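You operate a simulated robot arm through the tools that you are given. There is no shell and no other tool. Be economical: measure what you need, move in short steps, check, and stop when the job is done.

You are at the controls of a simulated robot arm. One attempt, no reset.

TASK
Stamp the red-ended tile on the dark plate, then move the red slider to 2.
Fine: put the stamp back and leave the tile on the plate. Set down upright: wooden ok stamp.
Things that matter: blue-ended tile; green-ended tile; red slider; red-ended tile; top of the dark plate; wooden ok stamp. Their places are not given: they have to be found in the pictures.

It is judged by the outcome, as a careful person would: the job done as asked, and still so three seconds after it is handed in. It fails if anything else is knocked over, pushed out of place, dropped, spilled or broken.

THE ROBOT
A 7-joint arm with a two-finger parallel gripper, fixed in place. Base frame: the origin is at the foot of the arm, x ahead of it, y to its left, z up; the work surface is at about z = 80. Readings come in cm, rad, newtons and seconds.
With the tool pointing down near the work surface it reaches from about 44 to 92 cm from the base axis. Its first joint turns from -2.496 to 2.496 rad. Payload 3 kg.
The tool frame sits at the grasp point between the pads (the TCP): z along the fingers, y along the line on which they close. The tips reach 3 cm beyond it. The gripper opens to 9.4 cm. The fingers are 2.8 cm wide and 1 cm thick; the gripper's body (5 by 9.6 cm) begins 5.5 cm behind the TCP.
Orientation is that of the tool frame in the base frame, as a unit quaternion [w, x, y, z]. With the fingers straight down and closing along the base's y, the tool's x points along the base's -x, its y along +y and its z along -z.

THE INTERFACE
- The arm moves only by the tool apply_moves. Its argument "deltas" is a list of rows, each a list of 3 entries, a list of its own where there are three numbers: the finger opening in m, from 0 to 0.094, then the shift along the tool's x, y, z in units of 25 mm (1.0 is 25 mm), then the turn, a rotation vector about the tool's x, y, z in units of 6 degrees (1.0 is 6 degrees). In form: [[gripper, [x, y, z], [wx, wy, wz]], ...]. A call has 1 to 10 rows; each row shifts and turns the commanded pose from where the row before left it, along the tool's axes as they then stand. A call with a number of a shift or a turn outside -1 to 1 is refused whole. Rows are played at 5 a second. More than 5 cm and 0.15 rad between two rows, or a gripper value outside its range, and nothing of the call is played. A pose out of reach is approached as far as the arm can. The call stops where the force on the tool passes 40 N (or 10 N more than at its start, if that is more) or the arm is blocked; 0.2 s more then pass. Each finger travels about 7.2 cm/s and halts on what it meets, pressing with about 44 N; the grip force reading is that of the motor and also rises with nothing between the fingers. The clock runs only during rows and for 0.2 s after the last one: add rows that do not move to give the fingers time. The reply holds the time, the measured pose of the TCP, the force on the tool along the base axes, the opening and the grip force, in the units named above and with some noise, with the torque about the TCP (base axes, N m) and any sound that the robot's microphone picked up.
- Cameras (640 x 400 px; columns grow to the right, rows downward): "scene" is fixed at [39.85, 64.87, 136.68]; the picture's right is [-0.73, 0.68, 0.00], its down [0.66, 0.72, -0.20] and it looks along [-0.14, -0.15, -0.98] (base axes); focal length 253 px, centre (320, 200). "wrist" rides on the gripper at [7.6, 1.4, -10.3] in the tool frame; the picture's right is [-0.18, 0.98, 0.00], its down [-0.75, -0.14, -0.64] and it looks along [-0.63, -0.12, 0.77] (tool axes); focal length 243 px, centre (320, 200).
- snapshot(camera): a new picture of that camera. It takes no simulated time.
- pixel_to_xyz(camera, pixels): there is no depth. For up to 12 entries [column, row, z] of the newest picture of that camera ("zoom" is the newest enlarged one), the place [x, y] in the base frame at which the ray of that pixel passes the height z, good to about 0.2 cm. It takes no simulated time.
- close_up(camera, box): a new picture of the part [left, top, right, bottom] of that camera's present view, enlarged. It takes no simulated time.
- finish_job(): hands the job in; it is judged then, once.

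Keep the steps short. Do not move on a guess: measure, check each grasp and each placing, and mend mistakes. In all there are 80 turns and 34 pictures (those below and enlarged ones count). Leave the gripper open and the arm clear of the work at the hand-in unless told otherwise, and finish with a single line.

The tools are called after "Call:" as a command line: name --argument value ..., lists and objects as JSON in quotes. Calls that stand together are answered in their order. apply_moves: Moves the arm, as the interface text tells. Its arguments: {"type":"object","properties":{"deltas":{"type":"array"}},"required":["deltas"]} The other tools are called the same way: snapshot (camera) takes a picture; pixel_to_xyz (camera, pixels) gives the place at which the rays of pixels pass given heights; close_up (camera, box) takes an enlarged picture of a part of a camera's view; finish_job () hands the job in.

At the start:

```text
t: 0.0
tool_pos: [29.97, 52.36, 108.78]
orientation: [0.0, 0.0, 1.0, 0.0]
contact_force: [-0.4, -0.7, -0.3]
ft_torque: [0.01, -0.03, 0.01]
gripper_width: 9.4
grasp_force: 0.0
```

scene: 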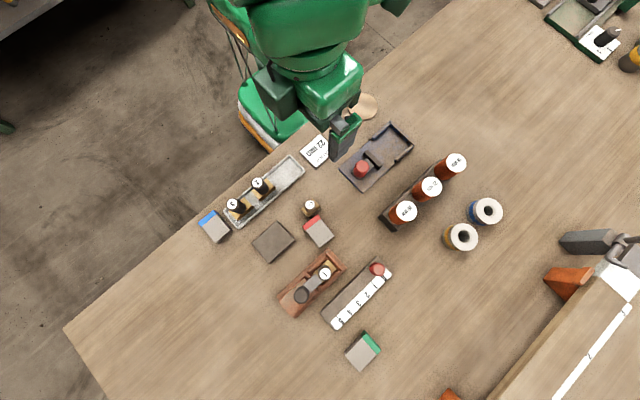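
wrist: 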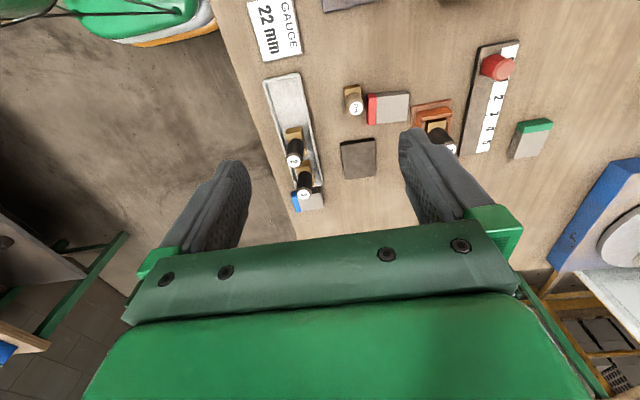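

I see the tiles, dark plate and slider around columns 200-400, rows 150-370. I'll enlarge that part of the view to identify the stamps.

Call:
close_up --camera "scene" --box '[190, 150, 350, 250]'

Call:
close_up --camera "scene" --box '[250, 230, 410, 330]'

Call:
close_up --camera "wrist" --box '[250, 20, 570, 220]'

```text
4.00 times, centred on (270, 200) of scene
```

zoom: 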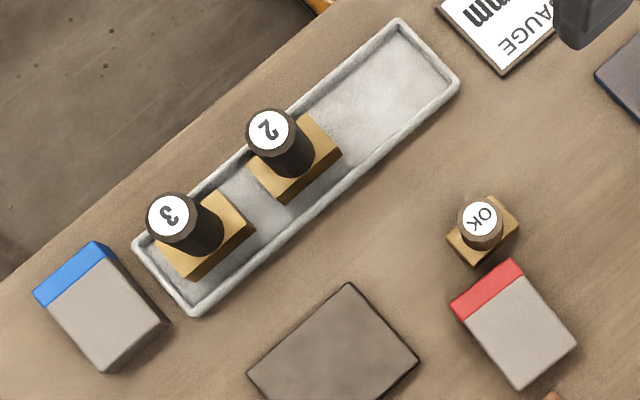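

```text
4.00 times, centred on (330, 280) of scene
```

zoom: 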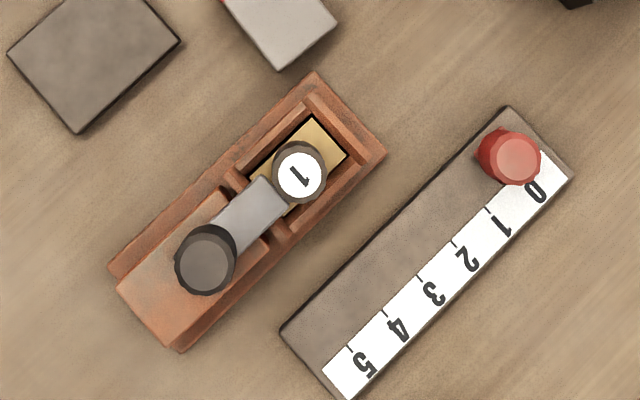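

```text
2.00 times, centred on (410, 120) of wrist
```

zoom: 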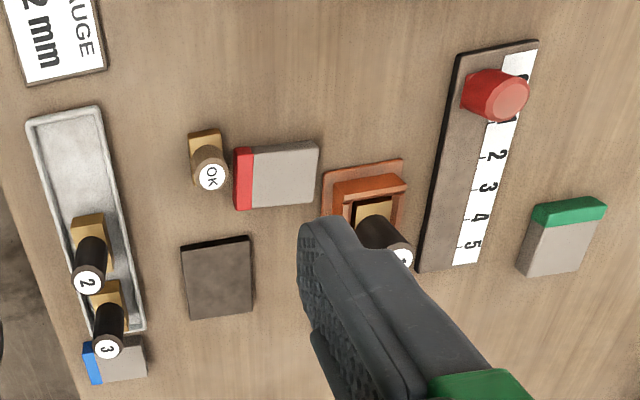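

The OK stamp stands at about (310,207), the red-ended tile at (318,231), the plate at (273,242) and the slider knob at (379,270). Next I'll convert the corners of these to base coordinates at a few heights.

Call:
pixel_to_xyz --camera "scene" --pixels '[[317.5, 215, 81.5], [334.25, 235.75, 81.5], [320, 247, 81.5], [303, 226.25, 81.5], [277, 220.75, 81], [294.75, 240, 81], [270, 263.25, 81], [252, 243.25, 81], [310, 204.5, 86], [311.2, 198.7, 81.5], [320, 205.5, 81.5], [310, 216.5, 80]]'

Call:
pixel_to_xyz --camera "scene" --pixels '[[301.75, 209.5, 80], [379.2, 269.7, 84], [376.5, 256.5, 81], [393, 275, 81], [320.5, 313, 81], [336, 330, 81], [372, 282, 81], [363.5, 290, 81], [355, 298.5, 81], [347, 307, 81], [337.5, 316.5, 81], [378.75, 270, 81]]'

Call:
pixel_to_xyz --camera "wrist" --pixels '[[355.5, 108.5, 86], [353, 92, 80], [345, 86, 80], [367, 95, 80], [367, 125, 80], [410, 91, 81.5], [407, 122, 81.5], [341, 143, 81], [375, 138, 81], [345, 180, 81], [375, 175, 81], [497, 67, 84]]'

```text
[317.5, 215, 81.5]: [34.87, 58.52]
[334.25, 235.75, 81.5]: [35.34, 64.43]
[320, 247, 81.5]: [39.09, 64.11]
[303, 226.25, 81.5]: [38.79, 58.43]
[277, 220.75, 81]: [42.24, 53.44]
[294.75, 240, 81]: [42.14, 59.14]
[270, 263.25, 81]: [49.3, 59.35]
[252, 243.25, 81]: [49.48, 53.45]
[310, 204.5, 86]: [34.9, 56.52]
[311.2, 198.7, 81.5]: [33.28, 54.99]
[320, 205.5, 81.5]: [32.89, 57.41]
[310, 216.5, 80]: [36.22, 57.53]
```

```text
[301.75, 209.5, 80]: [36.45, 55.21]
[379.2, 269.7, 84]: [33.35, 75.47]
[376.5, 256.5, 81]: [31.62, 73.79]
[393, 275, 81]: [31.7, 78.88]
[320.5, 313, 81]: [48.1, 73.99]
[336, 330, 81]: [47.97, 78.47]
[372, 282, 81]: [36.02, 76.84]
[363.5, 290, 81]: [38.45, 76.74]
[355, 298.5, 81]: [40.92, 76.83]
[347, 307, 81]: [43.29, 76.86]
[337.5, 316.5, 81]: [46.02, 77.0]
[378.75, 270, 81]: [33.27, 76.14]
```

```text
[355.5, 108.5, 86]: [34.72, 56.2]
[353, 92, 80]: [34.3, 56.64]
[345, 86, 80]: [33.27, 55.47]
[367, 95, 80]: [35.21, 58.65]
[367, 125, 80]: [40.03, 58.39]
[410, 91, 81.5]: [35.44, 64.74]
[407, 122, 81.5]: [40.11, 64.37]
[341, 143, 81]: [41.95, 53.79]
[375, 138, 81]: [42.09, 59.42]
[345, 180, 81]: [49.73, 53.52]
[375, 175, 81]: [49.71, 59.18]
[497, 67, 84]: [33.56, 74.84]
```

Everything lines up with the base axes:
- Red-ended tile: centre about (37.0,61.4), about 4 (x) by 5.9 (y).
- Plate: centre about (45.8,56.3), 7.2 (x) by 5.8 (y), so the tile fits if turned 90°.
- OK stamp: about (34.6,56.3).

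First I'll turn the tool -90° while still high, so it closes along x.

Call:
apply_moves --deltas '[[0.094, [0, 0, 0], [0, 0, -1]], [0.094, [0, 0, 0], [0, 0, -1]], [0.094, [0, 0, 0], [0, 0, -1]], [0.094, [0, 0, 0], [0, 0, -1]], [0.094, [0, 0, 0], [0, 0, -1]], [0.094, [0, 0, 0], [0, 0, -1]], [0.094, [0, 0, 0], [0, 0, -1]], [0.094, [0, 0, 0], [0, 0, -1]], [0.094, [0, 0, 0], [0, 0, -1]], [0.094, [0, 0, 0], [0, 0, -1]]]'

Call:
apply_moves --deltas '[[0.094, [0, 0, 0], [0, 0, -1]], [0.094, [0, 0, 0], [0, 0, -1]], [0.094, [0, 0, 0], [0, 0, -1]], [0.094, [0, 0, 0], [0, 0, -1]], [0.094, [0, 0, 0], [0, 0, -1]], [0.094, [-0.9, -0.7, 0.88], [0, 0, 0]], [0.094, [-0.9, -0.7, 0.88], [0, 0, 0]], [0.094, [-0.9, -0.7, 0.88], [0, 0, 0]], [0.094, [-0.9, -0.7, 0.88], [0, 0, 0]], [0.094, [0, 0, 0], [0, 0, 0]]]'

Call:
snapshot --camera "wrist"

```text
t: 2.2
tool_pos: [29.95, 52.24, 108.74]
orientation: [0.0, -0.502, 0.865, 0.001]
contact_force: [-0.2, -0.1, 0.6]
ft_torque: [-0.02, -0.01, -0.01]
gripper_width: 9.4
grasp_force: 0.1
```

```text
t: 4.4
tool_pos: [37.08, 61.15, 100.08]
orientation: [0.001, -0.707, 0.707, 0.0]
contact_force: [0.6, -0.8, 0.6]
ft_torque: [-0.03, -0.01, -0.01]
gripper_width: 9.4
grasp_force: 0.0
```

```text
28 pictures are left
```

wrist: 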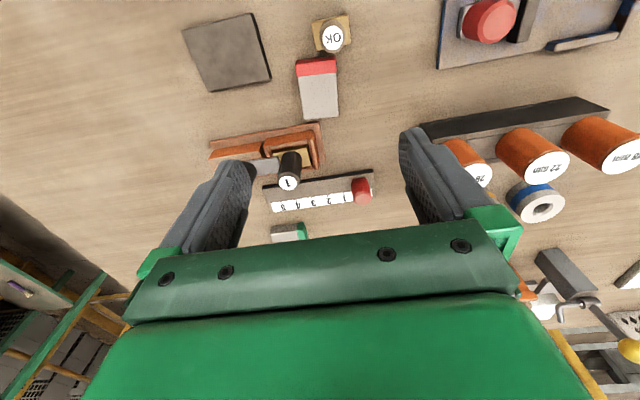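

The tool is now at (37.1,61.2,100.1), closing along x. The tile, stamp and plate are in view at columns 180-350, rows 10-120. I'll enlarge that area to get heights.

Call:
close_up --camera "wrist" --box '[180, 5, 372, 125]'

```text
3.33 times, centred on (276, 65) of wrist
```

zoom: 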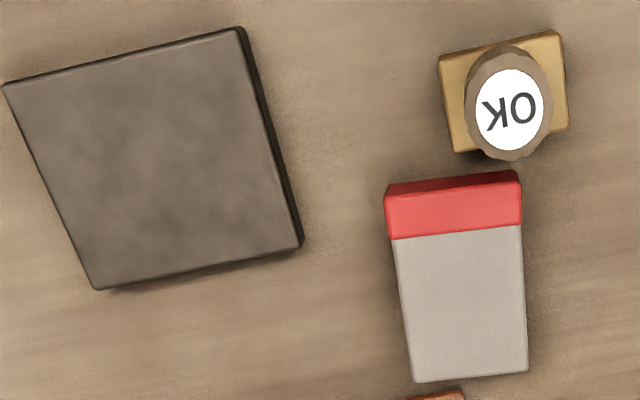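

I'll measure the tile, plate and stamp from this view and compare them with the scene readings to work out the heights.

Call:
pixel_to_xyz --camera "zoom" --pixels '[[387, 197, 81.5], [520, 181, 81.5], [528, 371, 81.5], [416, 382, 81.5], [387, 197, 82.5], [528, 371, 82.5], [5, 85, 81], [240, 32, 81], [300, 246, 81], [97, 290, 81], [509, 108, 86], [509, 108, 87]]'

Call:
pixel_to_xyz --camera "zoom" --pixels '[[440, 58, 81.5], [558, 32, 81.5], [566, 128, 81.5], [453, 153, 81.5], [440, 58, 82.5], [566, 128, 82.5], [509, 108, 84], [509, 108, 85], [548, 125, 80], [475, 80, 86]]'

Call:
close_up --camera "scene" --box '[290, 190, 338, 220]'

```text
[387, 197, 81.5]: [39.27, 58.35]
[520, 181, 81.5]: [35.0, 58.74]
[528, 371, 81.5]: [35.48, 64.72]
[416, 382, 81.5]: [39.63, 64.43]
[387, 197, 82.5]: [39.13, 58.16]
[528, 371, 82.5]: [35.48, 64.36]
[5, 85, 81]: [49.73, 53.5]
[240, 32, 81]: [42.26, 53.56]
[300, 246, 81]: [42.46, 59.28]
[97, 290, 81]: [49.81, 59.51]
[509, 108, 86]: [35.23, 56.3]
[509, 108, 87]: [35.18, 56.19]
```

```text
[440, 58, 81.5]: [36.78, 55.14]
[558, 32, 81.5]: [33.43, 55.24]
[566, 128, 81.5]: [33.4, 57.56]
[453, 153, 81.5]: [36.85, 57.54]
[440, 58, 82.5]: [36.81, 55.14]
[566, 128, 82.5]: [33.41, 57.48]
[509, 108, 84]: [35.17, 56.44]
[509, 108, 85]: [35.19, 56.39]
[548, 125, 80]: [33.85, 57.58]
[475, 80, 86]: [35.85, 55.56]
```

```text
13.33 times, centred on (314, 205) of scene
```

zoom: 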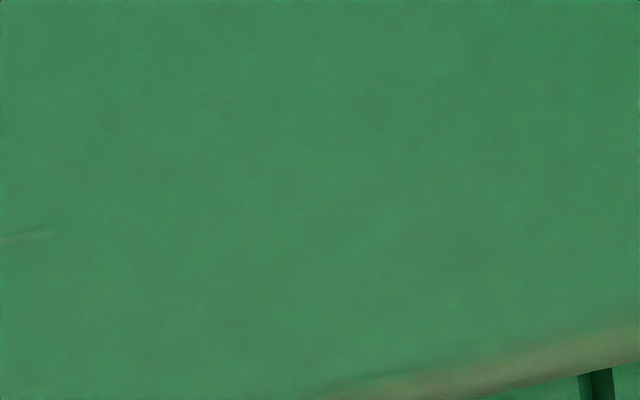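

The measurements agree: tile centre (37.2,61.5), plate centre (45.9,56.4), OK stamp (35.1,56.4) and about 5-6 tall. I'll narrow the opening to 7 cm and come down over the tile to z≈86.

Call:
apply_moves --deltas '[[0.07, [-0.14, -0.05, 0.94], [0, 0, 0]], [0.07, [0, 0, 0.94], [0, 0, 0]], [0.07, [0, 0, 0.94], [0, 0, 0]], [0.07, [0, 0, 0.94], [0, 0, 0]], [0.07, [0, 0, 0.94], [0, 0, 0]], [0.07, [0, 0, 0.94], [0, 0, 0]], [0.07, [0, 0, 0], [0, 0, 0]]]'

Call:
snapshot --camera "wrist"

```text
t: 6.0
tool_pos: [37.04, 61.67, 86.02]
orientation: [0.0, -0.707, 0.707, 0.001]
contact_force: [0.0, 0.6, 0.9]
ft_torque: [-0.02, 0.03, 0.0]
gripper_width: 6.98
grasp_force: 0.0
```

```text
25 pictures are left
```

wrist: 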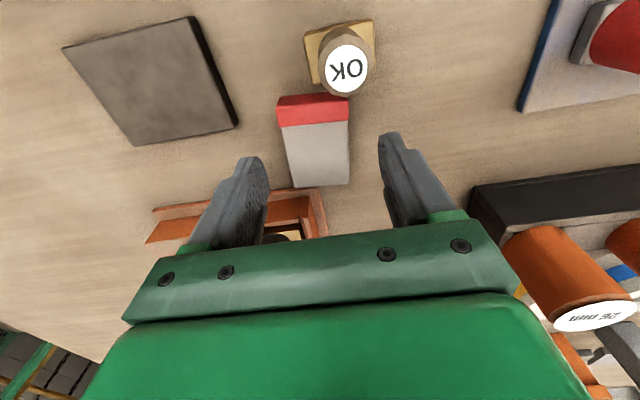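

The fingers straddle the tile. I'll measure the heights again from this lower view before going down.

Call:
pixel_to_xyz --camera "wrist" --pixels '[[278, 104, 81], [349, 98, 81], [350, 184, 81], [295, 188, 81], [278, 104, 82], [350, 184, 82], [347, 68, 85], [347, 68, 86], [347, 68, 87], [63, 49, 81], [192, 17, 81], [133, 146, 81]]'

Call:
close_up --camera "wrist" --box '[260, 5, 420, 105]'

```text
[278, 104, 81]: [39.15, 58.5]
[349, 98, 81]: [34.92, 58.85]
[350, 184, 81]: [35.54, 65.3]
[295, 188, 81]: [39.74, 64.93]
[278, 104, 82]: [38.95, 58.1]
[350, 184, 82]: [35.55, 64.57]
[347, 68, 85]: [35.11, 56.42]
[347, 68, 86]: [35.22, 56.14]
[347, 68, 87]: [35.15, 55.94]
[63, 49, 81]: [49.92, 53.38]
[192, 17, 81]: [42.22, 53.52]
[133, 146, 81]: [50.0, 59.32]
```

```text
4.00 times, centred on (340, 55) of wrist
```

zoom: 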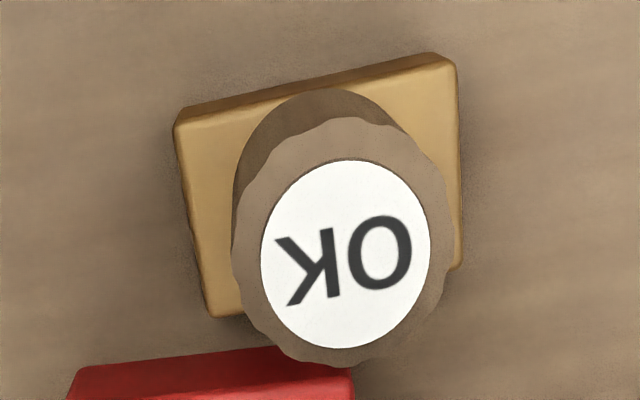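

Three wrist views and the scene view all show the tile turned by about -4°. I'll turn the tool to match, centre on x≈37.3, go down to z≈83.4 (tips about 0.4 above the table) and close.

Call:
apply_moves --deltas '[[0.07, [0, -0.09, 0.4], [0, 0, 0.7]], [0.07, [0, 0, 0.4], [0, 0, 0]], [0.07, [0, 0, 0.25], [0, 0, 0]], [0.07, [0, 0, 0], [0, 0, 0]]]'

Call:
apply_moves --deltas '[[0.03, [0, 0, 0], [0, 0, 0]], [0.03, [0, 0, 0], [0, 0, 0]], [0.03, [0, 0, 0], [0, 0, 0]], [0.03, [0, 0, 0], [0, 0, 0]]]'

Call:
snapshot --camera "wrist"

```text
t: 7.0
tool_pos: [37.21, 61.7, 83.16]
orientation: [0.0, -0.68, 0.733, 0.0]
contact_force: [0.2, 0.3, 0.9]
ft_torque: [0.02, 0.01, 0.02]
gripper_width: 7.01
grasp_force: 0.2
```

```text
t: 8.0
tool_pos: [37.35, 61.65, 83.33]
orientation: [0.0, -0.68, 0.733, -0.001]
contact_force: [0.1, -0.3, 0.2]
ft_torque: [-0.01, -0.03, 0.01]
gripper_width: 4.09
grasp_force: 43.7
```

```text
23 pictures are left
```

wrist: 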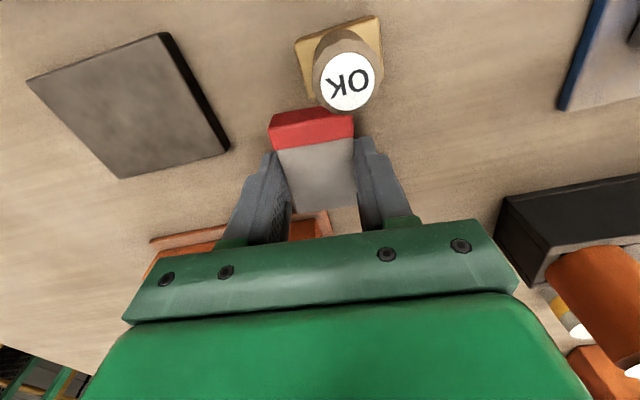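

The tile is gripped: opening 4.09, 44 N. I'll lift it 10 cm straight up and then turn it back towards the starting orientation.

Call:
apply_moves --deltas '[[0.03, [0, 0, -0.5], [0, 0, 0]], [0.03, [0, 0, -0.9], [0, 0, 0]], [0.03, [0, 0, -0.9], [0, 0, 0]], [0.03, [0, 0, -0.9], [0, 0, 0]], [0.03, [0, 0, -0.9], [0, 0, 0]], [0.03, [0, 0, 0], [0, 0, 1]], [0.03, [0, 0, 0], [0, 0, 1]], [0.03, [0, 0, 0], [0, 0, 1]], [0.03, [0, 0, 0], [0, 0, 1]], [0.03, [0, 0, 0], [0, 0, 1]]]'

Call:
apply_moves --deltas '[[0.03, [0, 0, 0], [0, 0, 1]], [0.03, [0, 0, 0], [0, 0, 1]], [0.03, [0, 0, 0], [0, 0, 1]], [0.03, [0, 0, 0], [0, 0, 1]], [0.03, [0, 0, 0], [0, 0, 1]], [0.03, [0, 0, 0], [0, 0, 1]], [0.03, [0, 0, 0], [0, 0, 1]], [0.03, [0, 0, 0], [0, 0, 1]], [0.03, [0, 0, 0], [0, 0, 1]], [0.03, [0, 0, 0], [0, 0, 0.3]]]'

Call:
snapshot --camera "wrist"

```text
t: 10.2
tool_pos: [37.3, 61.73, 93.42]
orientation: [0.0, -0.467, 0.884, 0.0]
contact_force: [0.4, -0.3, -1.6]
ft_torque: [0.02, 0.01, -0.01]
gripper_width: 4.09
grasp_force: 43.7
```

```text
t: 12.4
tool_pos: [37.42, 61.77, 93.58]
orientation: [0.0, 0.001, 1.0, 0.0]
contact_force: [0.2, 0.3, -2.0]
ft_torque: [0.0, 0.01, 0.0]
gripper_width: 4.11
grasp_force: 43.3
```

```text
22 pictures are left
```

wrist: 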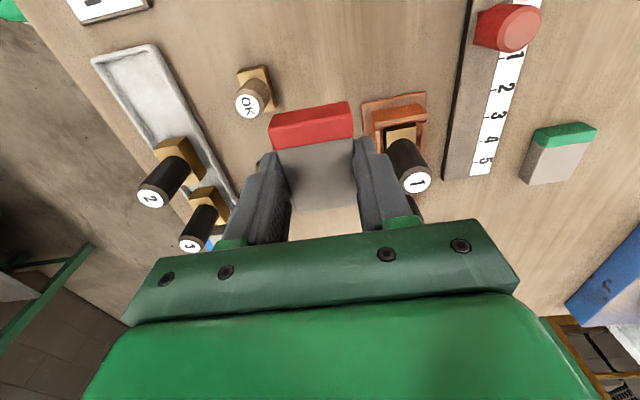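

The tile is held level with its red end towards -x. Before moving over the plate, I'll check how tall and how close stamps 2, 3 and 1 are.

Call:
pixel_to_xyz --camera "wrist" --pixels '[[150, 197, 86], [150, 197, 88], [150, 197, 90], [191, 243, 86], [191, 243, 88], [191, 243, 90], [417, 180, 86], [417, 180, 88], [417, 180, 90], [185, 88, 80], [120, 48, 80], [230, 190, 80]]'

Call:
pixel_to_xyz --camera "scene" --pixels '[[257.5, 182.75, 86], [257.5, 182.75, 88], [257.5, 182.75, 90], [232, 203.75, 86], [232, 203.75, 88], [232, 203.75, 90], [325, 274, 86], [325, 274, 88], [325, 274, 90], [305, 171, 81], [240, 228, 81]]'

```text
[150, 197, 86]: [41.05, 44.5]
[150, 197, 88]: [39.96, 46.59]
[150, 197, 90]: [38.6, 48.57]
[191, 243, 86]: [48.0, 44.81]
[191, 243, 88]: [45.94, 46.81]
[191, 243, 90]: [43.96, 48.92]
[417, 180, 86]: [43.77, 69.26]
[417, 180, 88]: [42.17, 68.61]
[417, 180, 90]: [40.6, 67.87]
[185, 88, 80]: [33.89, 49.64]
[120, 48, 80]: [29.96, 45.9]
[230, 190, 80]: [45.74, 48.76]
```

```text
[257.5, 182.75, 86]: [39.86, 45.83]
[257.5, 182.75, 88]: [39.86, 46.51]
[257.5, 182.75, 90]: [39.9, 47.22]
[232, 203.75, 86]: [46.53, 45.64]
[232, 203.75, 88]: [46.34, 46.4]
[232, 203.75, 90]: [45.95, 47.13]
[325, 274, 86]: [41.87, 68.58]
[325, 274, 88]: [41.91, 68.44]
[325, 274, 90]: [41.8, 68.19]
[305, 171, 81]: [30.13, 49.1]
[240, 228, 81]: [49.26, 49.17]
```

Stamps 2 and 3 stand at y≈46.5 with tops at z≈88, so they're clear of the hand over the plate. I'll move to (46.05,56.45) and come down to z≈88.

Call:
apply_moves --deltas '[[0.03, [-0.86, -0.53, 0], [0, 0, 0]], [0.03, [-0.86, -0.53, 0], [0, 0, 0]], [0.03, [-0.86, -0.53, 0], [0, 0, 0]], [0.03, [-0.87, -0.54, 0], [0, 0, 0]], [0.03, [0, 0, 0.8], [0, 0, 0]], [0.03, [0, 0, 0.8], [0, 0, 0]], [0.03, [0, 0, 0.6], [0, 0, 0]], [0.03, [0, 0, 0], [0, 0, 0]]]'

Call:
snapshot --camera "wrist"

```text
t: 14.2
tool_pos: [45.99, 56.33, 88.01]
orientation: [0.0, 0.001, 1.0, 0.001]
contact_force: [0.1, 0.3, -0.7]
ft_torque: [0.02, 0.0, 0.01]
gripper_width: 4.11
grasp_force: 44.0
```

```text
21 pictures are left
```

wrist: 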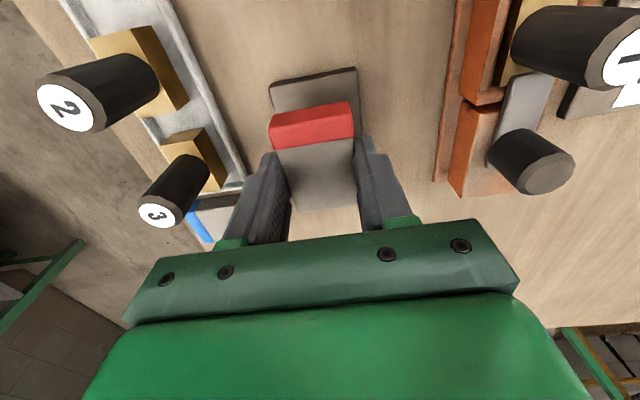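

The tile hangs over the plate. Contact should come at about z≈84.2, so I'll come down to 84.7.

Call:
apply_moves --deltas '[[0.03, [-0.02, 0.04, 0.5], [0, 0, 0]], [0.03, [0, 0, 0.5], [0, 0, 0]], [0.03, [0, 0, 0.3], [0, 0, 0]], [0.03, [0, 0, 0], [0, 0, 0]]]'

Call:
close_up --camera "wrist" --box '[240, 90, 400, 190]'

```text
t: 15.2
tool_pos: [45.99, 56.51, 84.71]
orientation: [0.0, 0.0, 1.0, 0.0]
contact_force: [0.0, -0.1, -0.9]
ft_torque: [0.0, 0.03, -0.01]
gripper_width: 4.09
grasp_force: 44.3
```

```text
4.00 times, centred on (320, 140) of wrist
```

zoom: 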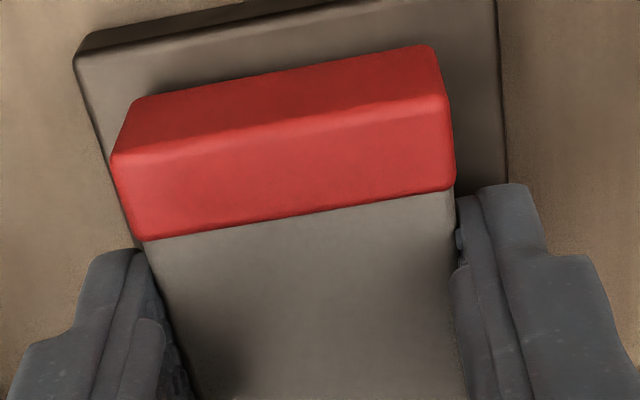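

No contact yet at 84.71, and the tile sits inside the plate's outline. I'll come down in 1 mm steps.

Call:
apply_moves --deltas '[[0.03, [0, 0, 0.04], [0, 0, 0]], [0.03, [0, 0, 0.04], [0, 0, 0]], [0.03, [0, 0, 0.04], [0, 0, 0]], [0.03, [0, 0, 0], [0, 0, 0]]]'

Call:
apply_moves --deltas '[[0.03, [0, 0, 0.04], [0, 0, 0]], [0.03, [0, 0, 0], [0, 0, 0]]]'

```text
t: 16.2
tool_pos: [46.01, 56.36, 84.36]
orientation: [0.0, -0.001, 1.0, 0.001]
contact_force: [-0.9, -1.3, 4.1]
ft_torque: [-0.02, 0.02, -0.04]
gripper_width: 4.08
grasp_force: 44.3
```

```text
t: 16.8
tool_pos: [45.96, 56.36, 84.39]
orientation: [0.0, 0.001, 1.0, 0.001]
contact_force: [-7.4, -4.5, 30.8]
ft_torque: [-0.27, 0.4, 0.05]
gripper_width: 4.08
grasp_force: 43.8
```

The tile touches down at z≈84.4; the force rose to 31 N. I'll back off 1 mm to take off the pressure, then open to 5.6 cm.

Call:
apply_moves --deltas '[[0.03, [0, 0, -0.04], [0, 0, 0]], [0.03, [0, 0, 0], [0, 0, 0]], [0.056, [0, 0, 0], [0, 0, 0]], [0.056, [0, 0, 0], [0, 0, 0]], [0.056, [0, 0, 0], [0, 0, 0]]]'

Call:
apply_moves --deltas '[[0.056, [0, 0, -0.5], [0, 0, 0]], [0.056, [0, 0, -1], [0, 0, 0]], [0.056, [0, 0, -1], [0, 0, 0]], [0.056, [0, 0, -1], [0, 0, 0]], [0.056, [0, 0, -1], [0, 0, 0]], [0.056, [0, 0, 0], [0, 0, 0]]]'

Call:
snapshot --camera "wrist"

```text
t: 18.0
tool_pos: [46.07, 56.46, 84.44]
orientation: [0.0, 0.0, 1.0, 0.0]
contact_force: [0.0, 0.8, 0.0]
ft_torque: [0.0, -0.03, 0.01]
gripper_width: 5.58
grasp_force: 0.0
```

```text
t: 19.4
tool_pos: [45.83, 56.43, 95.76]
orientation: [-0.001, 0.0, 1.0, -0.001]
contact_force: [0.8, -0.1, 0.3]
ft_torque: [0.01, 0.01, -0.02]
gripper_width: 5.59
grasp_force: 0.1
```

```text
19 pictures are left
```

wrist: 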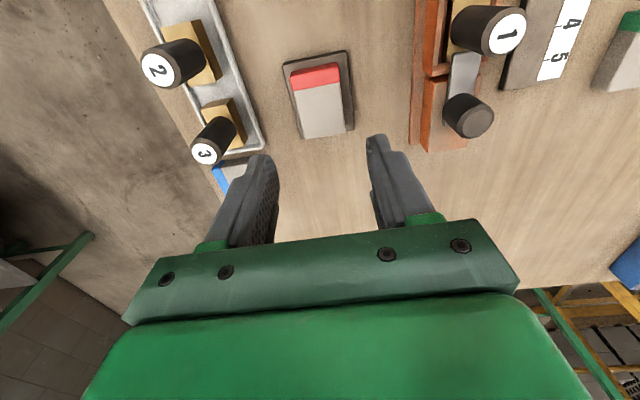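

The tile lies squarely on the plate, red end towards -x. Next is the OK stamp at (35.1,56.4). The current orientation suits it, so I'll move over it while staying high.

Call:
apply_moves --deltas '[[0.056, [0.86, 0, 0], [0, 0, 0]], [0.056, [0.86, 0, 0], [0, 0, 0]], [0.056, [0.86, 0, 0], [0, 0, 0]], [0.056, [0.86, 0, 0], [0, 0, 0]], [0.056, [0.86, 0, 0], [0, 0, 0]], [0.056, [0, 0, 0.8], [0, 0, 0]], [0.056, [0, 0, 0.8], [0, 0, 0]], [0.056, [0, 0, 0], [0, 0, 0]]]'

Call:
close_up --camera "wrist" --box '[200, 50, 440, 200]'

```text
t: 21.2
tool_pos: [35.12, 56.37, 91.64]
orientation: [0.0, 0.0, 1.0, 0.0]
contact_force: [0.2, 0.2, 1.2]
ft_torque: [0.02, 0.01, -0.03]
gripper_width: 5.62
grasp_force: 0.2
```

```text
2.67 times, centred on (320, 125) of wrist
```

zoom: 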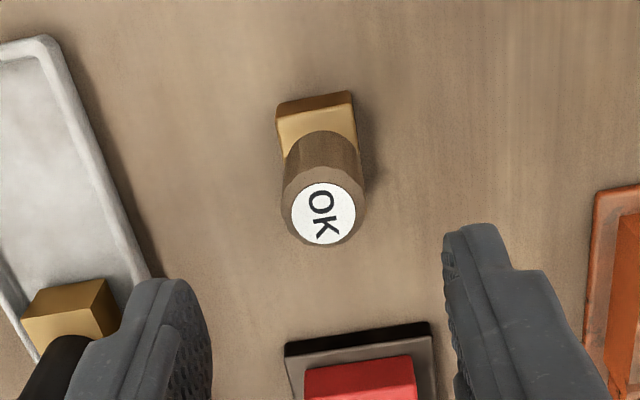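

The stamp handle is clearly visible: its top is at zoom (323,212) and its base edge is near rows 90-118. I'll measure the heights from this.

Call:
pixel_to_xyz --camera "zoom" --pixels '[[323, 212, 84.5], [323, 212, 85], [323, 212, 85.5], [323, 212, 86], [276, 104, 80], [351, 91, 80], [277, 118, 81], [355, 106, 81], [286, 155, 81], [277, 118, 81.5], [355, 106, 81.5], [323, 212, 86.5]]'

```text
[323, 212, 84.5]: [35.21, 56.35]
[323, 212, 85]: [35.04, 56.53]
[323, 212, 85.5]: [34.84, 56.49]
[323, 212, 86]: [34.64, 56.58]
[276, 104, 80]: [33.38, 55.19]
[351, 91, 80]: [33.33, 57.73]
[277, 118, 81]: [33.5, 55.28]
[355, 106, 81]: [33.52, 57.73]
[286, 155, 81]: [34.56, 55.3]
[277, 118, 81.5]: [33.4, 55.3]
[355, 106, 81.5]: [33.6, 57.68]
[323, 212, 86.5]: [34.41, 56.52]
```

The stamp top is at z≈85 and its base is about 1-1.5 thick, centred on (35.1,56.45). I'll come down to z≈84.9 (tips at about 81.9, above the base) and close on the handle.

Call:
apply_moves --deltas '[[0.056, [0, 0.03, 0.9], [0, 0, 0]], [0.056, [0, 0, 0.9], [0, 0, 0]], [0.056, [0, 0, 0.6], [0, 0, 0]], [0.056, [0, 0, 0.3], [0, 0, 0]], [0.056, [0, 0, 0], [0, 0, 0]]]'

Call:
close_up --camera "wrist" --box '[200, 80, 440, 230]'

```text
t: 22.4
tool_pos: [35.1, 56.64, 84.9]
orientation: [0.0, -0.001, 1.0, 0.0]
contact_force: [0.4, 0.2, -0.1]
ft_torque: [0.03, 0.0, 0.0]
gripper_width: 5.6
grasp_force: 0.0
```

```text
2.67 times, centred on (320, 155) of wrist
```

zoom: 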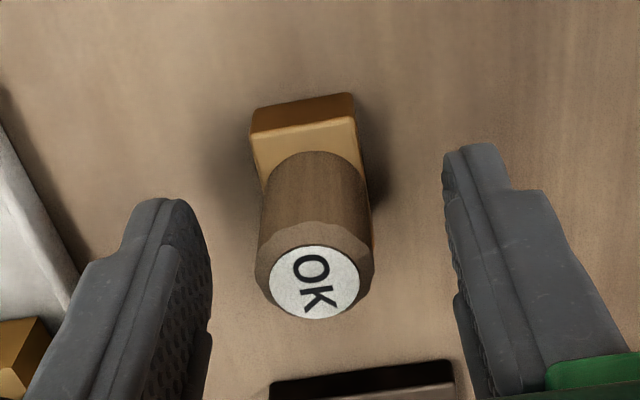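

The handle stands between the fingers. I'll close on it.

Call:
apply_moves --deltas '[[0.03, [0, 0, 0], [0, 0, 0]], [0.022, [0, 0, 0], [0, 0, 0]], [0.014, [0, 0, 0], [0, 0, 0]], [0.01, [0, 0, 0], [0, 0, 0]], [0.01, [0, 0, 0], [0, 0, 0]], [0.01, [0, 0, 0], [0, 0, 0]]]'

Call:
close_up --camera "wrist" --box '[200, 80, 440, 230]'

```text
t: 23.8
tool_pos: [35.22, 56.62, 84.92]
orientation: [0.0, 0.0, 1.0, -0.001]
contact_force: [0.3, -1.0, -0.5]
ft_torque: [-0.03, 0.0, -0.01]
gripper_width: 2.3
grasp_force: 44.0
```

```text
2.67 times, centred on (320, 155) of wrist
```

zoom: 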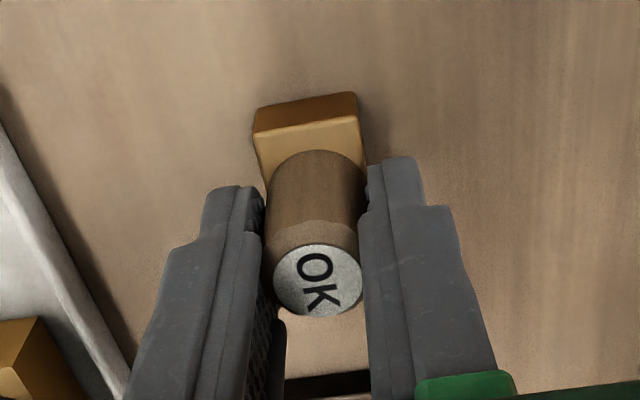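

The stamp is gripped: opening 2.3, 44 N. I'll lift 10 cm, move +x by 10.75 cm to the tile's centre, and come down to z≈88.5.

Call:
apply_moves --deltas '[[0.01, [0, 0, -1], [0, 0, 0]], [0.01, [0, 0, -1], [0, 0, 0]], [0.01, [0, 0, -1], [0, 0, 0]], [0.01, [0, 0, -1], [0, 0, 0]], [0.01, [-0.86, 0, 0], [0, 0, 0]], [0.01, [-0.86, 0, 0], [0, 0, 0]], [0.01, [-0.86, 0, 0], [0, 0, 0]], [0.01, [-0.86, 0, 0], [0, 0, 0]], [0.01, [-0.86, 0, 0], [0, 0, 0]], [0.01, [0, 0, 0], [0, 0, 0]]]'

Call:
apply_moves --deltas '[[0.01, [0, 0, 0.8], [0, 0, 0]], [0.01, [0, 0, 0.8], [0, 0, 0]], [0.01, [0, 0, 0.8], [0, 0, 0]], [0.01, [0, 0, 0.2], [0, 0, 0]], [0.01, [0, 0, 0], [0, 0, 0]]]'

Call:
close_up --camera "wrist" --box '[200, 80, 440, 230]'

```text
t: 26.0
tool_pos: [46.11, 56.65, 94.83]
orientation: [-0.001, 0.0, 1.0, -0.001]
contact_force: [-0.4, 0.2, -0.6]
ft_torque: [0.01, 0.01, 0.0]
gripper_width: 2.31
grasp_force: 43.9
```

```text
t: 27.2
tool_pos: [46.08, 56.64, 88.53]
orientation: [0.0, 0.0, 1.0, 0.0]
contact_force: [0.5, 0.9, -1.5]
ft_torque: [0.0, -0.01, 0.01]
gripper_width: 2.3
grasp_force: 44.1
```

```text
2.67 times, centred on (320, 155) of wrist
```

zoom: 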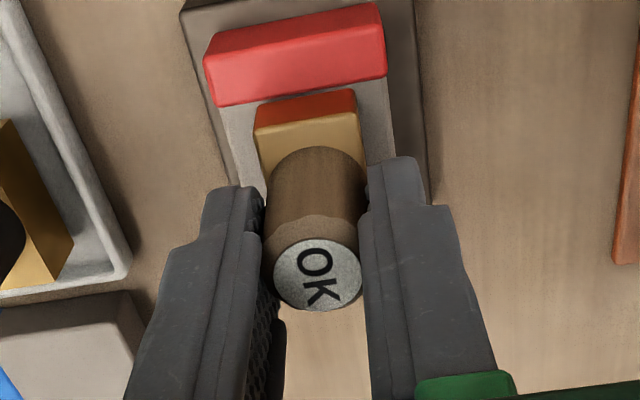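

The stamp is centred over the tile's plain area at z 88.5, with no contact yet. I'll go down in small steps until it presses.

Call:
apply_moves --deltas '[[0.01, [0, -0.05, 0.1], [0, 0, 0]], [0.01, [0, 0, 0.1], [0, 0, 0]], [0.01, [0, 0, 0.1], [0, 0, 0]], [0.01, [0, 0, 0], [0, 0, 0]]]'

```text
t: 27.9
tool_pos: [46.09, 56.56, 88.25]
orientation: [0.002, 0.0, 1.0, 0.002]
contact_force: [1.0, 0.8, 7.7]
ft_torque: [-0.13, -0.02, 0.01]
gripper_width: 2.3
grasp_force: 43.9
stopped in row 3: the force on the tool passed its limit at 46 N (the readings are from after the stop); the commanded pose is now the measured one
```

It made contact and the press peaked at 46 N; the reading is now 7.7 N. I'll hold briefly, lift 4 cm, and look for the mark.

Call:
apply_moves --deltas '[[0.01, [0, 0, 0], [0, 0, 0]], [0.01, [0, 0, 0], [0, 0, 0]]]'

Call:
apply_moves --deltas '[[0.01, [0, 0, -0.4], [0, 0, 0]], [0.01, [0, 0, -0.8], [0, 0, 0]], [0.01, [0, 0, -0.8], [0, 0, 0]], [0.01, [0, 0, -0.8], [0, 0, 0]], [0.01, [0.9, 0, 0], [0, 0, 0]], [0.01, [0.9, 0, 0], [0, 0, 0]], [0.01, [0, 0, 0], [0, 0, 0]]]'

Call:
snapshot --camera "wrist"

Call:
close_up --camera "scene" --box '[240, 200, 336, 260]'

```text
t: 28.5
tool_pos: [46.15, 56.4, 88.2]
orientation: [0.001, 0.0, 1.0, 0.001]
contact_force: [2.5, 2.8, 8.7]
ft_torque: [-0.03, -0.06, -0.02]
gripper_width: 2.32
grasp_force: 44.2
```

```text
t: 30.1
tool_pos: [41.71, 56.46, 95.19]
orientation: [0.001, 0.0, 1.0, 0.002]
contact_force: [-1.1, -0.3, -1.6]
ft_torque: [0.0, 0.01, -0.01]
gripper_width: 2.31
grasp_force: 43.6
```

```text
14 pictures are left
```

wrist: 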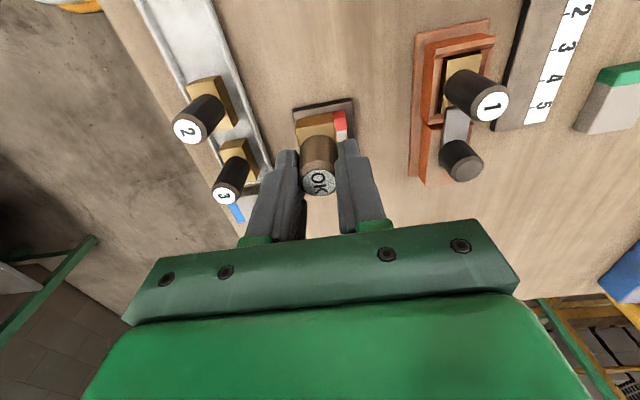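

```text
6.67 times, centred on (288, 230) of scene
```

zoom: 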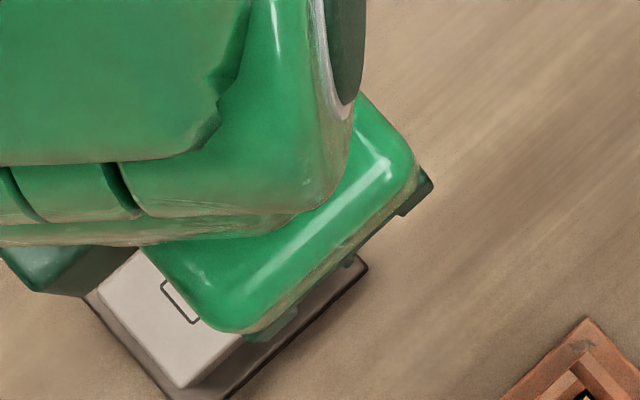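

The scene view shows a printed outline on the tile, so the mark is there. I'll take the stamp back to (35.15,56.5) and come down to z≈86.

Call:
apply_moves --deltas '[[0.01, [0.87, 0.02, 0], [0, 0, 0]], [0.01, [0.87, 0, 0], [0, 0, 0]], [0.01, [0.87, 0, 0], [0, 0, 0]], [0.01, [0, 0, 0], [0, 0, 0]], [0.01, [0, 0, 0.9], [0, 0, 0]], [0.01, [0, 0, 0.9], [0, 0, 0]], [0.01, [0, 0, 0.9], [0, 0, 0]], [0.01, [0, 0, 0.9], [0, 0, 0]], [0.01, [0, 0, 0], [0, 0, 0]]]'

Call:
close_up --camera "wrist" --box '[200, 80, 440, 230]'

```text
t: 32.1
tool_pos: [35.13, 56.41, 86.17]
orientation: [0.001, 0.0, 1.0, 0.0]
contact_force: [0.4, 0.9, -1.4]
ft_torque: [-0.01, -0.03, -0.02]
gripper_width: 2.32
grasp_force: 43.9
```

```text
2.67 times, centred on (320, 155) of wrist
```

zoom: 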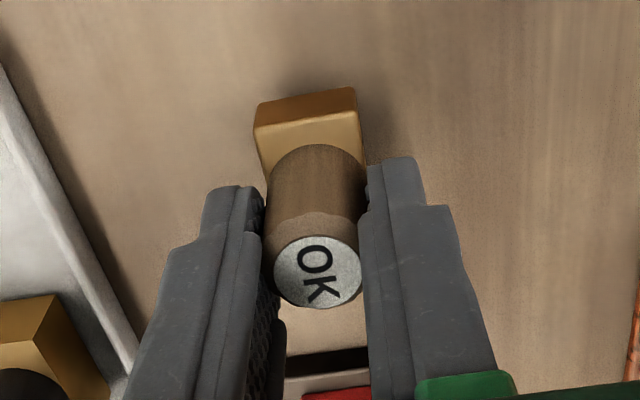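

The stamp sits in the grip almost as it did before. I'll come down to 85.2 and then in 1 mm steps.

Call:
apply_moves --deltas '[[0.01, [0, 0, 0.2], [0, 0, 0]], [0.01, [0, 0, 0.18], [0, 0, 0]], [0.01, [0, 0, 0], [0, 0, 0]]]'

Call:
apply_moves --deltas '[[0.01, [0, 0, 0.04], [0, 0, 0]], [0.01, [0, 0, 0.04], [0, 0, 0]], [0.01, [0, 0, 0], [0, 0, 0]]]'

```text
t: 32.9
tool_pos: [35.13, 56.56, 85.07]
orientation: [0.0, 0.0, 1.0, 0.001]
contact_force: [0.0, 0.0, -2.4]
ft_torque: [0.01, -0.01, 0.01]
gripper_width: 2.28
grasp_force: 44.1
```

```text
t: 33.6
tool_pos: [35.14, 56.38, 85.11]
orientation: [0.001, 0.0, 1.0, 0.002]
contact_force: [-4.8, -5.6, 12.9]
ft_torque: [-0.4, 0.32, -0.01]
gripper_width: 2.28
grasp_force: 44.1
stopped in row 3: the force on the tool passed its limit at 43 N (the readings are from after the stop); the commanded pose is now the measured one
```

The stamp touches the table at z≈85, with 13 N left. I'll ease up about half a millimetre and open slowly.

Call:
apply_moves --deltas '[[0.01, [0, 0, -0.02], [0, 0, 0]], [0.01, [0, 0, 0], [0, 0, 0]], [0.026, [0, 0, 0], [0, 0, 0]], [0.035, [0, 0, 0], [0, 0, 0]], [0.05, [0, 0, 0], [0, 0, 0]], [0.056, [0, 0, 0], [0, 0, 0]], [0.056, [0, 0, 0], [0, 0, 0]]]'

Call:
apply_moves --deltas '[[0.056, [0, 0, -0.6], [0, 0, 0]], [0.056, [0, 0, -1], [0, 0, 0]], [0.056, [0, 0, -1], [0, 0, 0]], [0.056, [0, 0, -1], [0, 0, 0]], [0.056, [0, 0, 0], [0, 0, 0]]]'

Call:
snapshot --camera "wrist"

```text
t: 35.2
tool_pos: [35.09, 56.48, 85.18]
orientation: [0.001, 0.0, 1.0, 0.001]
contact_force: [-0.6, 0.0, -0.5]
ft_torque: [-0.01, -0.01, -0.01]
gripper_width: 5.59
grasp_force: 0.1
```

```text
t: 36.4
tool_pos: [34.83, 56.45, 94.24]
orientation: [0.002, 0.0, 1.0, 0.002]
contact_force: [-0.4, -0.1, 0.4]
ft_torque: [-0.01, 0.02, -0.01]
gripper_width: 5.62
grasp_force: 0.1
```

```text
11 pictures are left
```

wrist: 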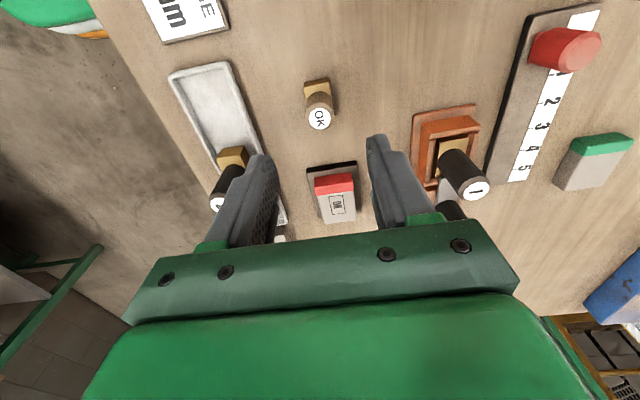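

"OK" is printed on the tile, the tile is still on the plate, and the stamp is upright back in its place. Next I'll move over the slider knob near (33.5,75.4), staying high.

Call:
apply_moves --deltas '[[0.056, [0.07, 0.95, 0], [0, 0, 0]], [0.056, [0.07, 0.95, 0], [0, 0, 0]], [0.056, [0.07, 0.95, 0], [0, 0, 0]], [0.056, [0.07, 0.95, 0], [0, 0, 0]], [0.056, [0.07, 0.95, 0], [0, 0, 0]], [0.056, [0.07, 0.95, 0], [0, 0, 0]], [0.056, [0.07, 0.95, 0], [0, 0, 0]], [0.056, [0.07, 0.93, 0], [0, 0, 0]], [0.056, [0, 0, 0], [0, 0, 0]]]'

Call:
snapshot --camera "scene"

Call:
close_up --camera "wrist" --box '[200, 60, 440, 210]'

```text
t: 38.4
tool_pos: [33.57, 75.49, 94.13]
orientation: [0.001, -0.001, 1.0, 0.002]
contact_force: [1.1, -0.4, 0.0]
ft_torque: [0.01, -0.03, 0.02]
gripper_width: 5.61
grasp_force: 0.1
```

```text
10 pictures are left
```

scene: 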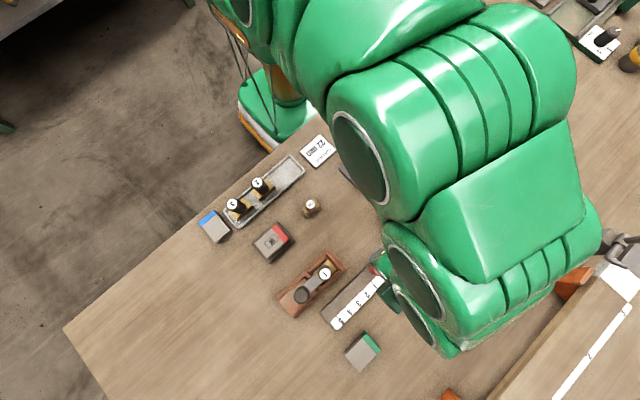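

```text
2.67 times, centred on (320, 135) of wrist
```

zoom: 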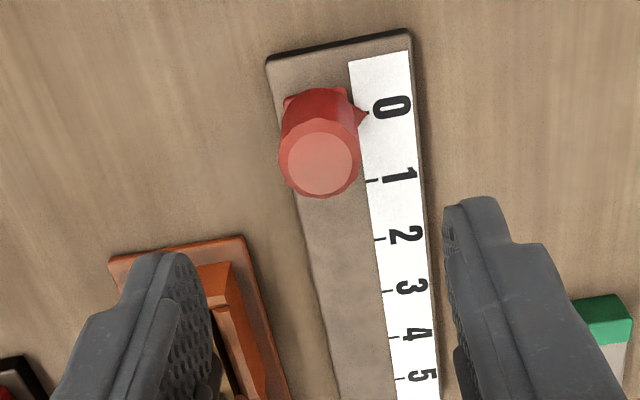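

The slider carries a pointer at zoom (368,115), on 0. The ticks are at 1 (371,180), 2 (380,239) and 3 (387,291), and the knob top is at (320,162). I'll measure these.

Call:
pixel_to_xyz --camera "zoom" --pixels '[[368, 115, 81], [371, 180, 81], [380, 239, 81], [387, 291, 81], [320, 162, 83], [320, 162, 84], [320, 162, 85], [281, 162, 84], [360, 160, 84], [287, 98, 81.5], [267, 62, 81], [408, 32, 81]]'

Call:
pixel_to_xyz --camera "scene" --pixels '[[379.2, 269.7, 83], [379.2, 269.7, 84], [379.2, 269.7, 85], [346, 267, 81.5], [295, 318, 81.5]]'

```text
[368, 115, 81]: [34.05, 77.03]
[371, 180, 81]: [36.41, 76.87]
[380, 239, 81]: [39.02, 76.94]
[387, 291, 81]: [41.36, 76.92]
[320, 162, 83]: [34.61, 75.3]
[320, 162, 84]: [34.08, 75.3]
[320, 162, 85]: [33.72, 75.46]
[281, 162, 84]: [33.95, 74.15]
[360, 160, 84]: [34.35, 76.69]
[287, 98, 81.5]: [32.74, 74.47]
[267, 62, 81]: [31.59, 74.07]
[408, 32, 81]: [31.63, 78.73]
```

```text
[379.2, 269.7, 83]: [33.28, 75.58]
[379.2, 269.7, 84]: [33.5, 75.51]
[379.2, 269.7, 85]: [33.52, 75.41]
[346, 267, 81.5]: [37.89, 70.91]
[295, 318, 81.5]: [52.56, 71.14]
```

The knob top is at about (33.7,75.4) and z≈84.7, about 2.4 wide. Ticks are 2.5 apart, so 2 is about 5 cm in +x. I'll narrow to 4.6 cm, come down to z≈85.3, and check.

Call:
apply_moves --deltas '[[0.046, [-0.06, -0.02, 0.8], [0, 0, 0]], [0.046, [0, 0, 0.9], [0, 0, 0]], [0.046, [0, 0, 0.9], [0, 0, 0]], [0.046, [0, 0, 0.6], [0, 0, 0]], [0.046, [0, 0, 0.33], [0, 0, 0]], [0.046, [0, 0, 0], [0, 0, 0]]]'

Call:
close_up --camera "wrist" --box '[200, 80, 440, 230]'

```text
t: 39.8
tool_pos: [33.8, 75.52, 85.36]
orientation: [0.001, 0.0, 1.0, 0.001]
contact_force: [0.6, 0.3, 0.5]
ft_torque: [0.01, 0.0, -0.03]
gripper_width: 4.6
grasp_force: 0.1
```

```text
2.67 times, centred on (320, 155) of wrist
```

zoom: 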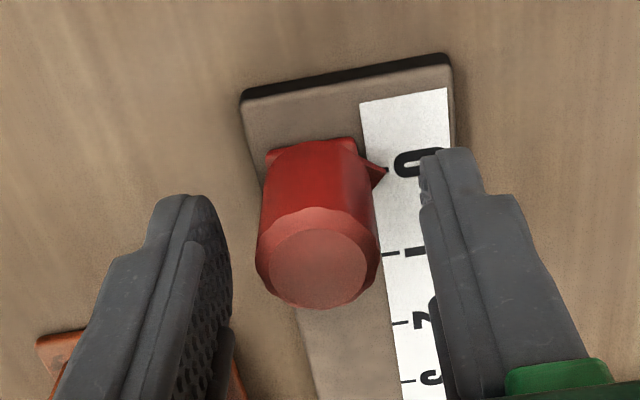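

The knob is between the fingers. I'll close on it.

Call:
apply_moves --deltas '[[0.035, [0, 0, 0], [0, 0, 0]], [0.026, [0, 0, 0], [0, 0, 0]], [0.018, [0, 0, 0], [0, 0, 0]], [0.015, [0, 0, 0], [0, 0, 0]], [0.015, [0, 0, 0], [0, 0, 0]]]'

Call:
apply_moves --deltas '[[0.015, [-0.25, 0, 0], [0, 0, 0]], [0.015, [-0.25, 0, 0], [0, 0, 0]], [0.015, [-0.25, 0, 0], [0, 0, 0]], [0.015, [-0.25, 0, 0], [0, 0, 0]], [0.015, [0, 0, 0], [0, 0, 0]]]'

```text
t: 41.0
tool_pos: [33.77, 75.55, 85.38]
orientation: [0.001, 0.0, 1.0, 0.002]
contact_force: [0.3, -7.6, 4.4]
ft_torque: [-0.84, -0.06, 0.02]
gripper_width: 2.49
grasp_force: 45.4
```

```text
t: 42.2
tool_pos: [36.16, 75.53, 85.31]
orientation: [0.001, 0.0, 1.0, 0.002]
contact_force: [0.9, 8.0, 1.6]
ft_torque: [-0.59, -0.21, 0.03]
gripper_width: 2.51
grasp_force: 44.7
```

It moved 2.4 cm with small forces. I'll do the second half now and then check the pointer.

Call:
apply_moves --deltas '[[0.015, [-0.25, 0, 0], [0, 0, 0]], [0.015, [-0.25, 0, 0], [0, 0, 0]], [0.015, [-0.25, 0, 0], [0, 0, 0]], [0.015, [-0.25, 0, 0], [0, 0, 0]], [0.015, [0, 0, 0], [0, 0, 0]]]'

Call:
close_up --camera "wrist" --box '[200, 80, 440, 230]'

```text
t: 43.4
tool_pos: [38.66, 75.58, 85.44]
orientation: [0.0, 0.0, 1.0, 0.002]
contact_force: [0.8, 21.7, -4.1]
ft_torque: [-0.25, 0.15, -0.06]
gripper_width: 2.48
grasp_force: 45.0
```

```text
2.67 times, centred on (320, 155) of wrist
```

zoom: 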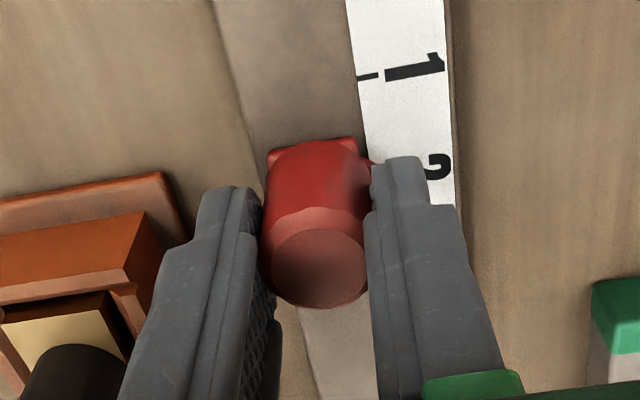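

The knob is at about 2, with 22 N of sideways load from the guide. I'll open evenly, lift clear, and inspect the pointer.

Call:
apply_moves --deltas '[[0.028, [0, 0, 0], [0, 0, 0]], [0.036, [0, 0, 0], [0, 0, 0]], [0.046, [0, 0, 0], [0, 0, 0]], [0.046, [0, 0, 0], [0, 0, 0]], [0.046, [0, 0, -0.6], [0, 0, 0]], [0.046, [0, 0, -1], [0, 0, 0]], [0.046, [0, 0, -1], [0, 0, 0]], [0.046, [0, 0, -1], [0, 0, 0]], [0.046, [0, 0, 0], [0, 0, 0]]]'

Call:
close_up --camera "wrist" --box '[240, 50, 400, 150]'

```text
t: 45.4
tool_pos: [38.83, 75.59, 94.34]
orientation: [0.0, 0.0, 1.0, 0.002]
contact_force: [-0.4, 0.5, 0.3]
ft_torque: [0.0, -0.01, 0.0]
gripper_width: 4.6
grasp_force: 0.1
```

```text
4.00 times, centred on (320, 100) of wrist
```

zoom: 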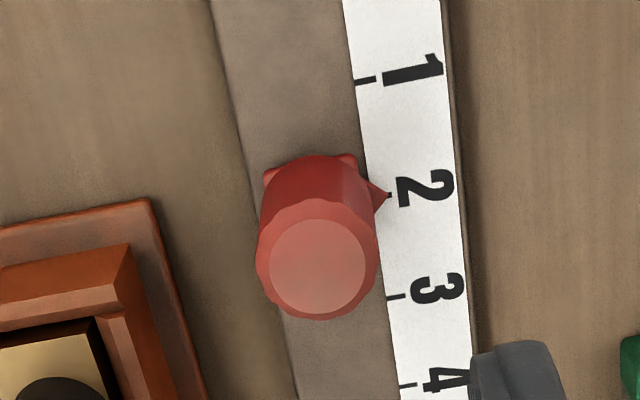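

The pointer sits on the 2 tick at (388,195). I'll raise the arm, pull it back with the gripper open, and take a last check of the whole table.

Call:
apply_moves --deltas '[[0.08, [0, 0, -1], [0, 0, 0]], [0.08, [0, 0, -1], [0, 0, 0]], [0.08, [0, 0, -1], [0, 0, 0]], [0.08, [0, 0, -1], [0, 0, 0]], [0.08, [1, 0, -1], [0, 0, 0]], [0.08, [1, 0, 0], [0, 0, 0]], [0.08, [1, 0, 0], [0, 0, 0]], [0.08, [1, 0, 0], [0, 0, 0]], [0.08, [1, 0, 0], [0, 0, 0]], [0.08, [0, 0, 0], [0, 0, 0]]]'

Call:
snapshot --camera "scene"

Call:
close_up --camera "scene" --box '[230, 185, 390, 285]'

```text
t: 47.6
tool_pos: [26.13, 75.28, 106.87]
orientation: [0.001, 0.0, 1.0, 0.002]
contact_force: [0.0, -0.2, -1.0]
ft_torque: [0.01, 0.02, 0.03]
gripper_width: 7.97
grasp_force: 0.1
```

```text
5 pictures are left
```

scene: 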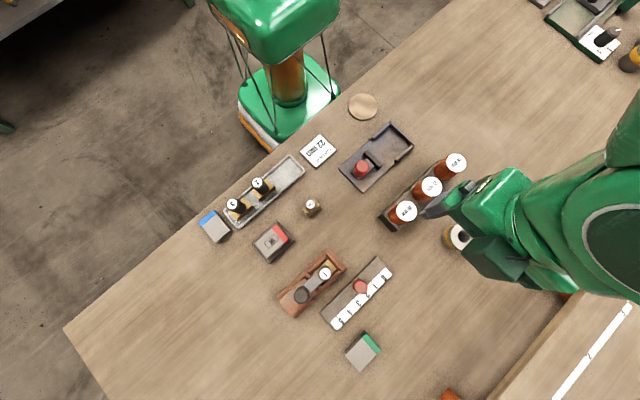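

```text
4.00 times, centred on (310, 235) of scene
```

zoom: 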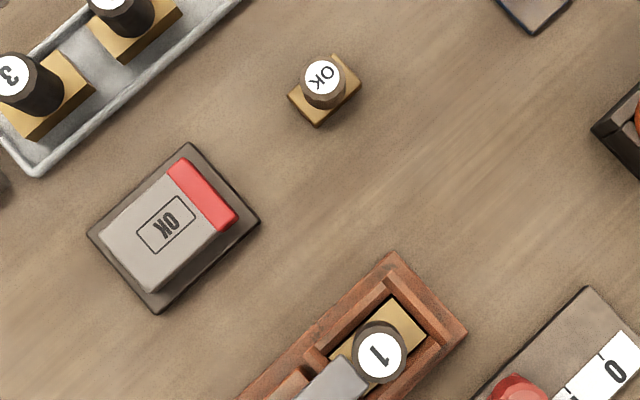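

The tile is on the plate with a clear OK mark, the stamp is upright in its place, and the slider is on 2. Nothing else has moved, and the arm is clear with the gripper open, so I'm handing in.

Call:
finish_job

```text
The job is handed in.
```

The red-ended tile is stamped OK and lies on the dark plate, the wooden OK stamp is back upright in its place, and the red slider is on 2.
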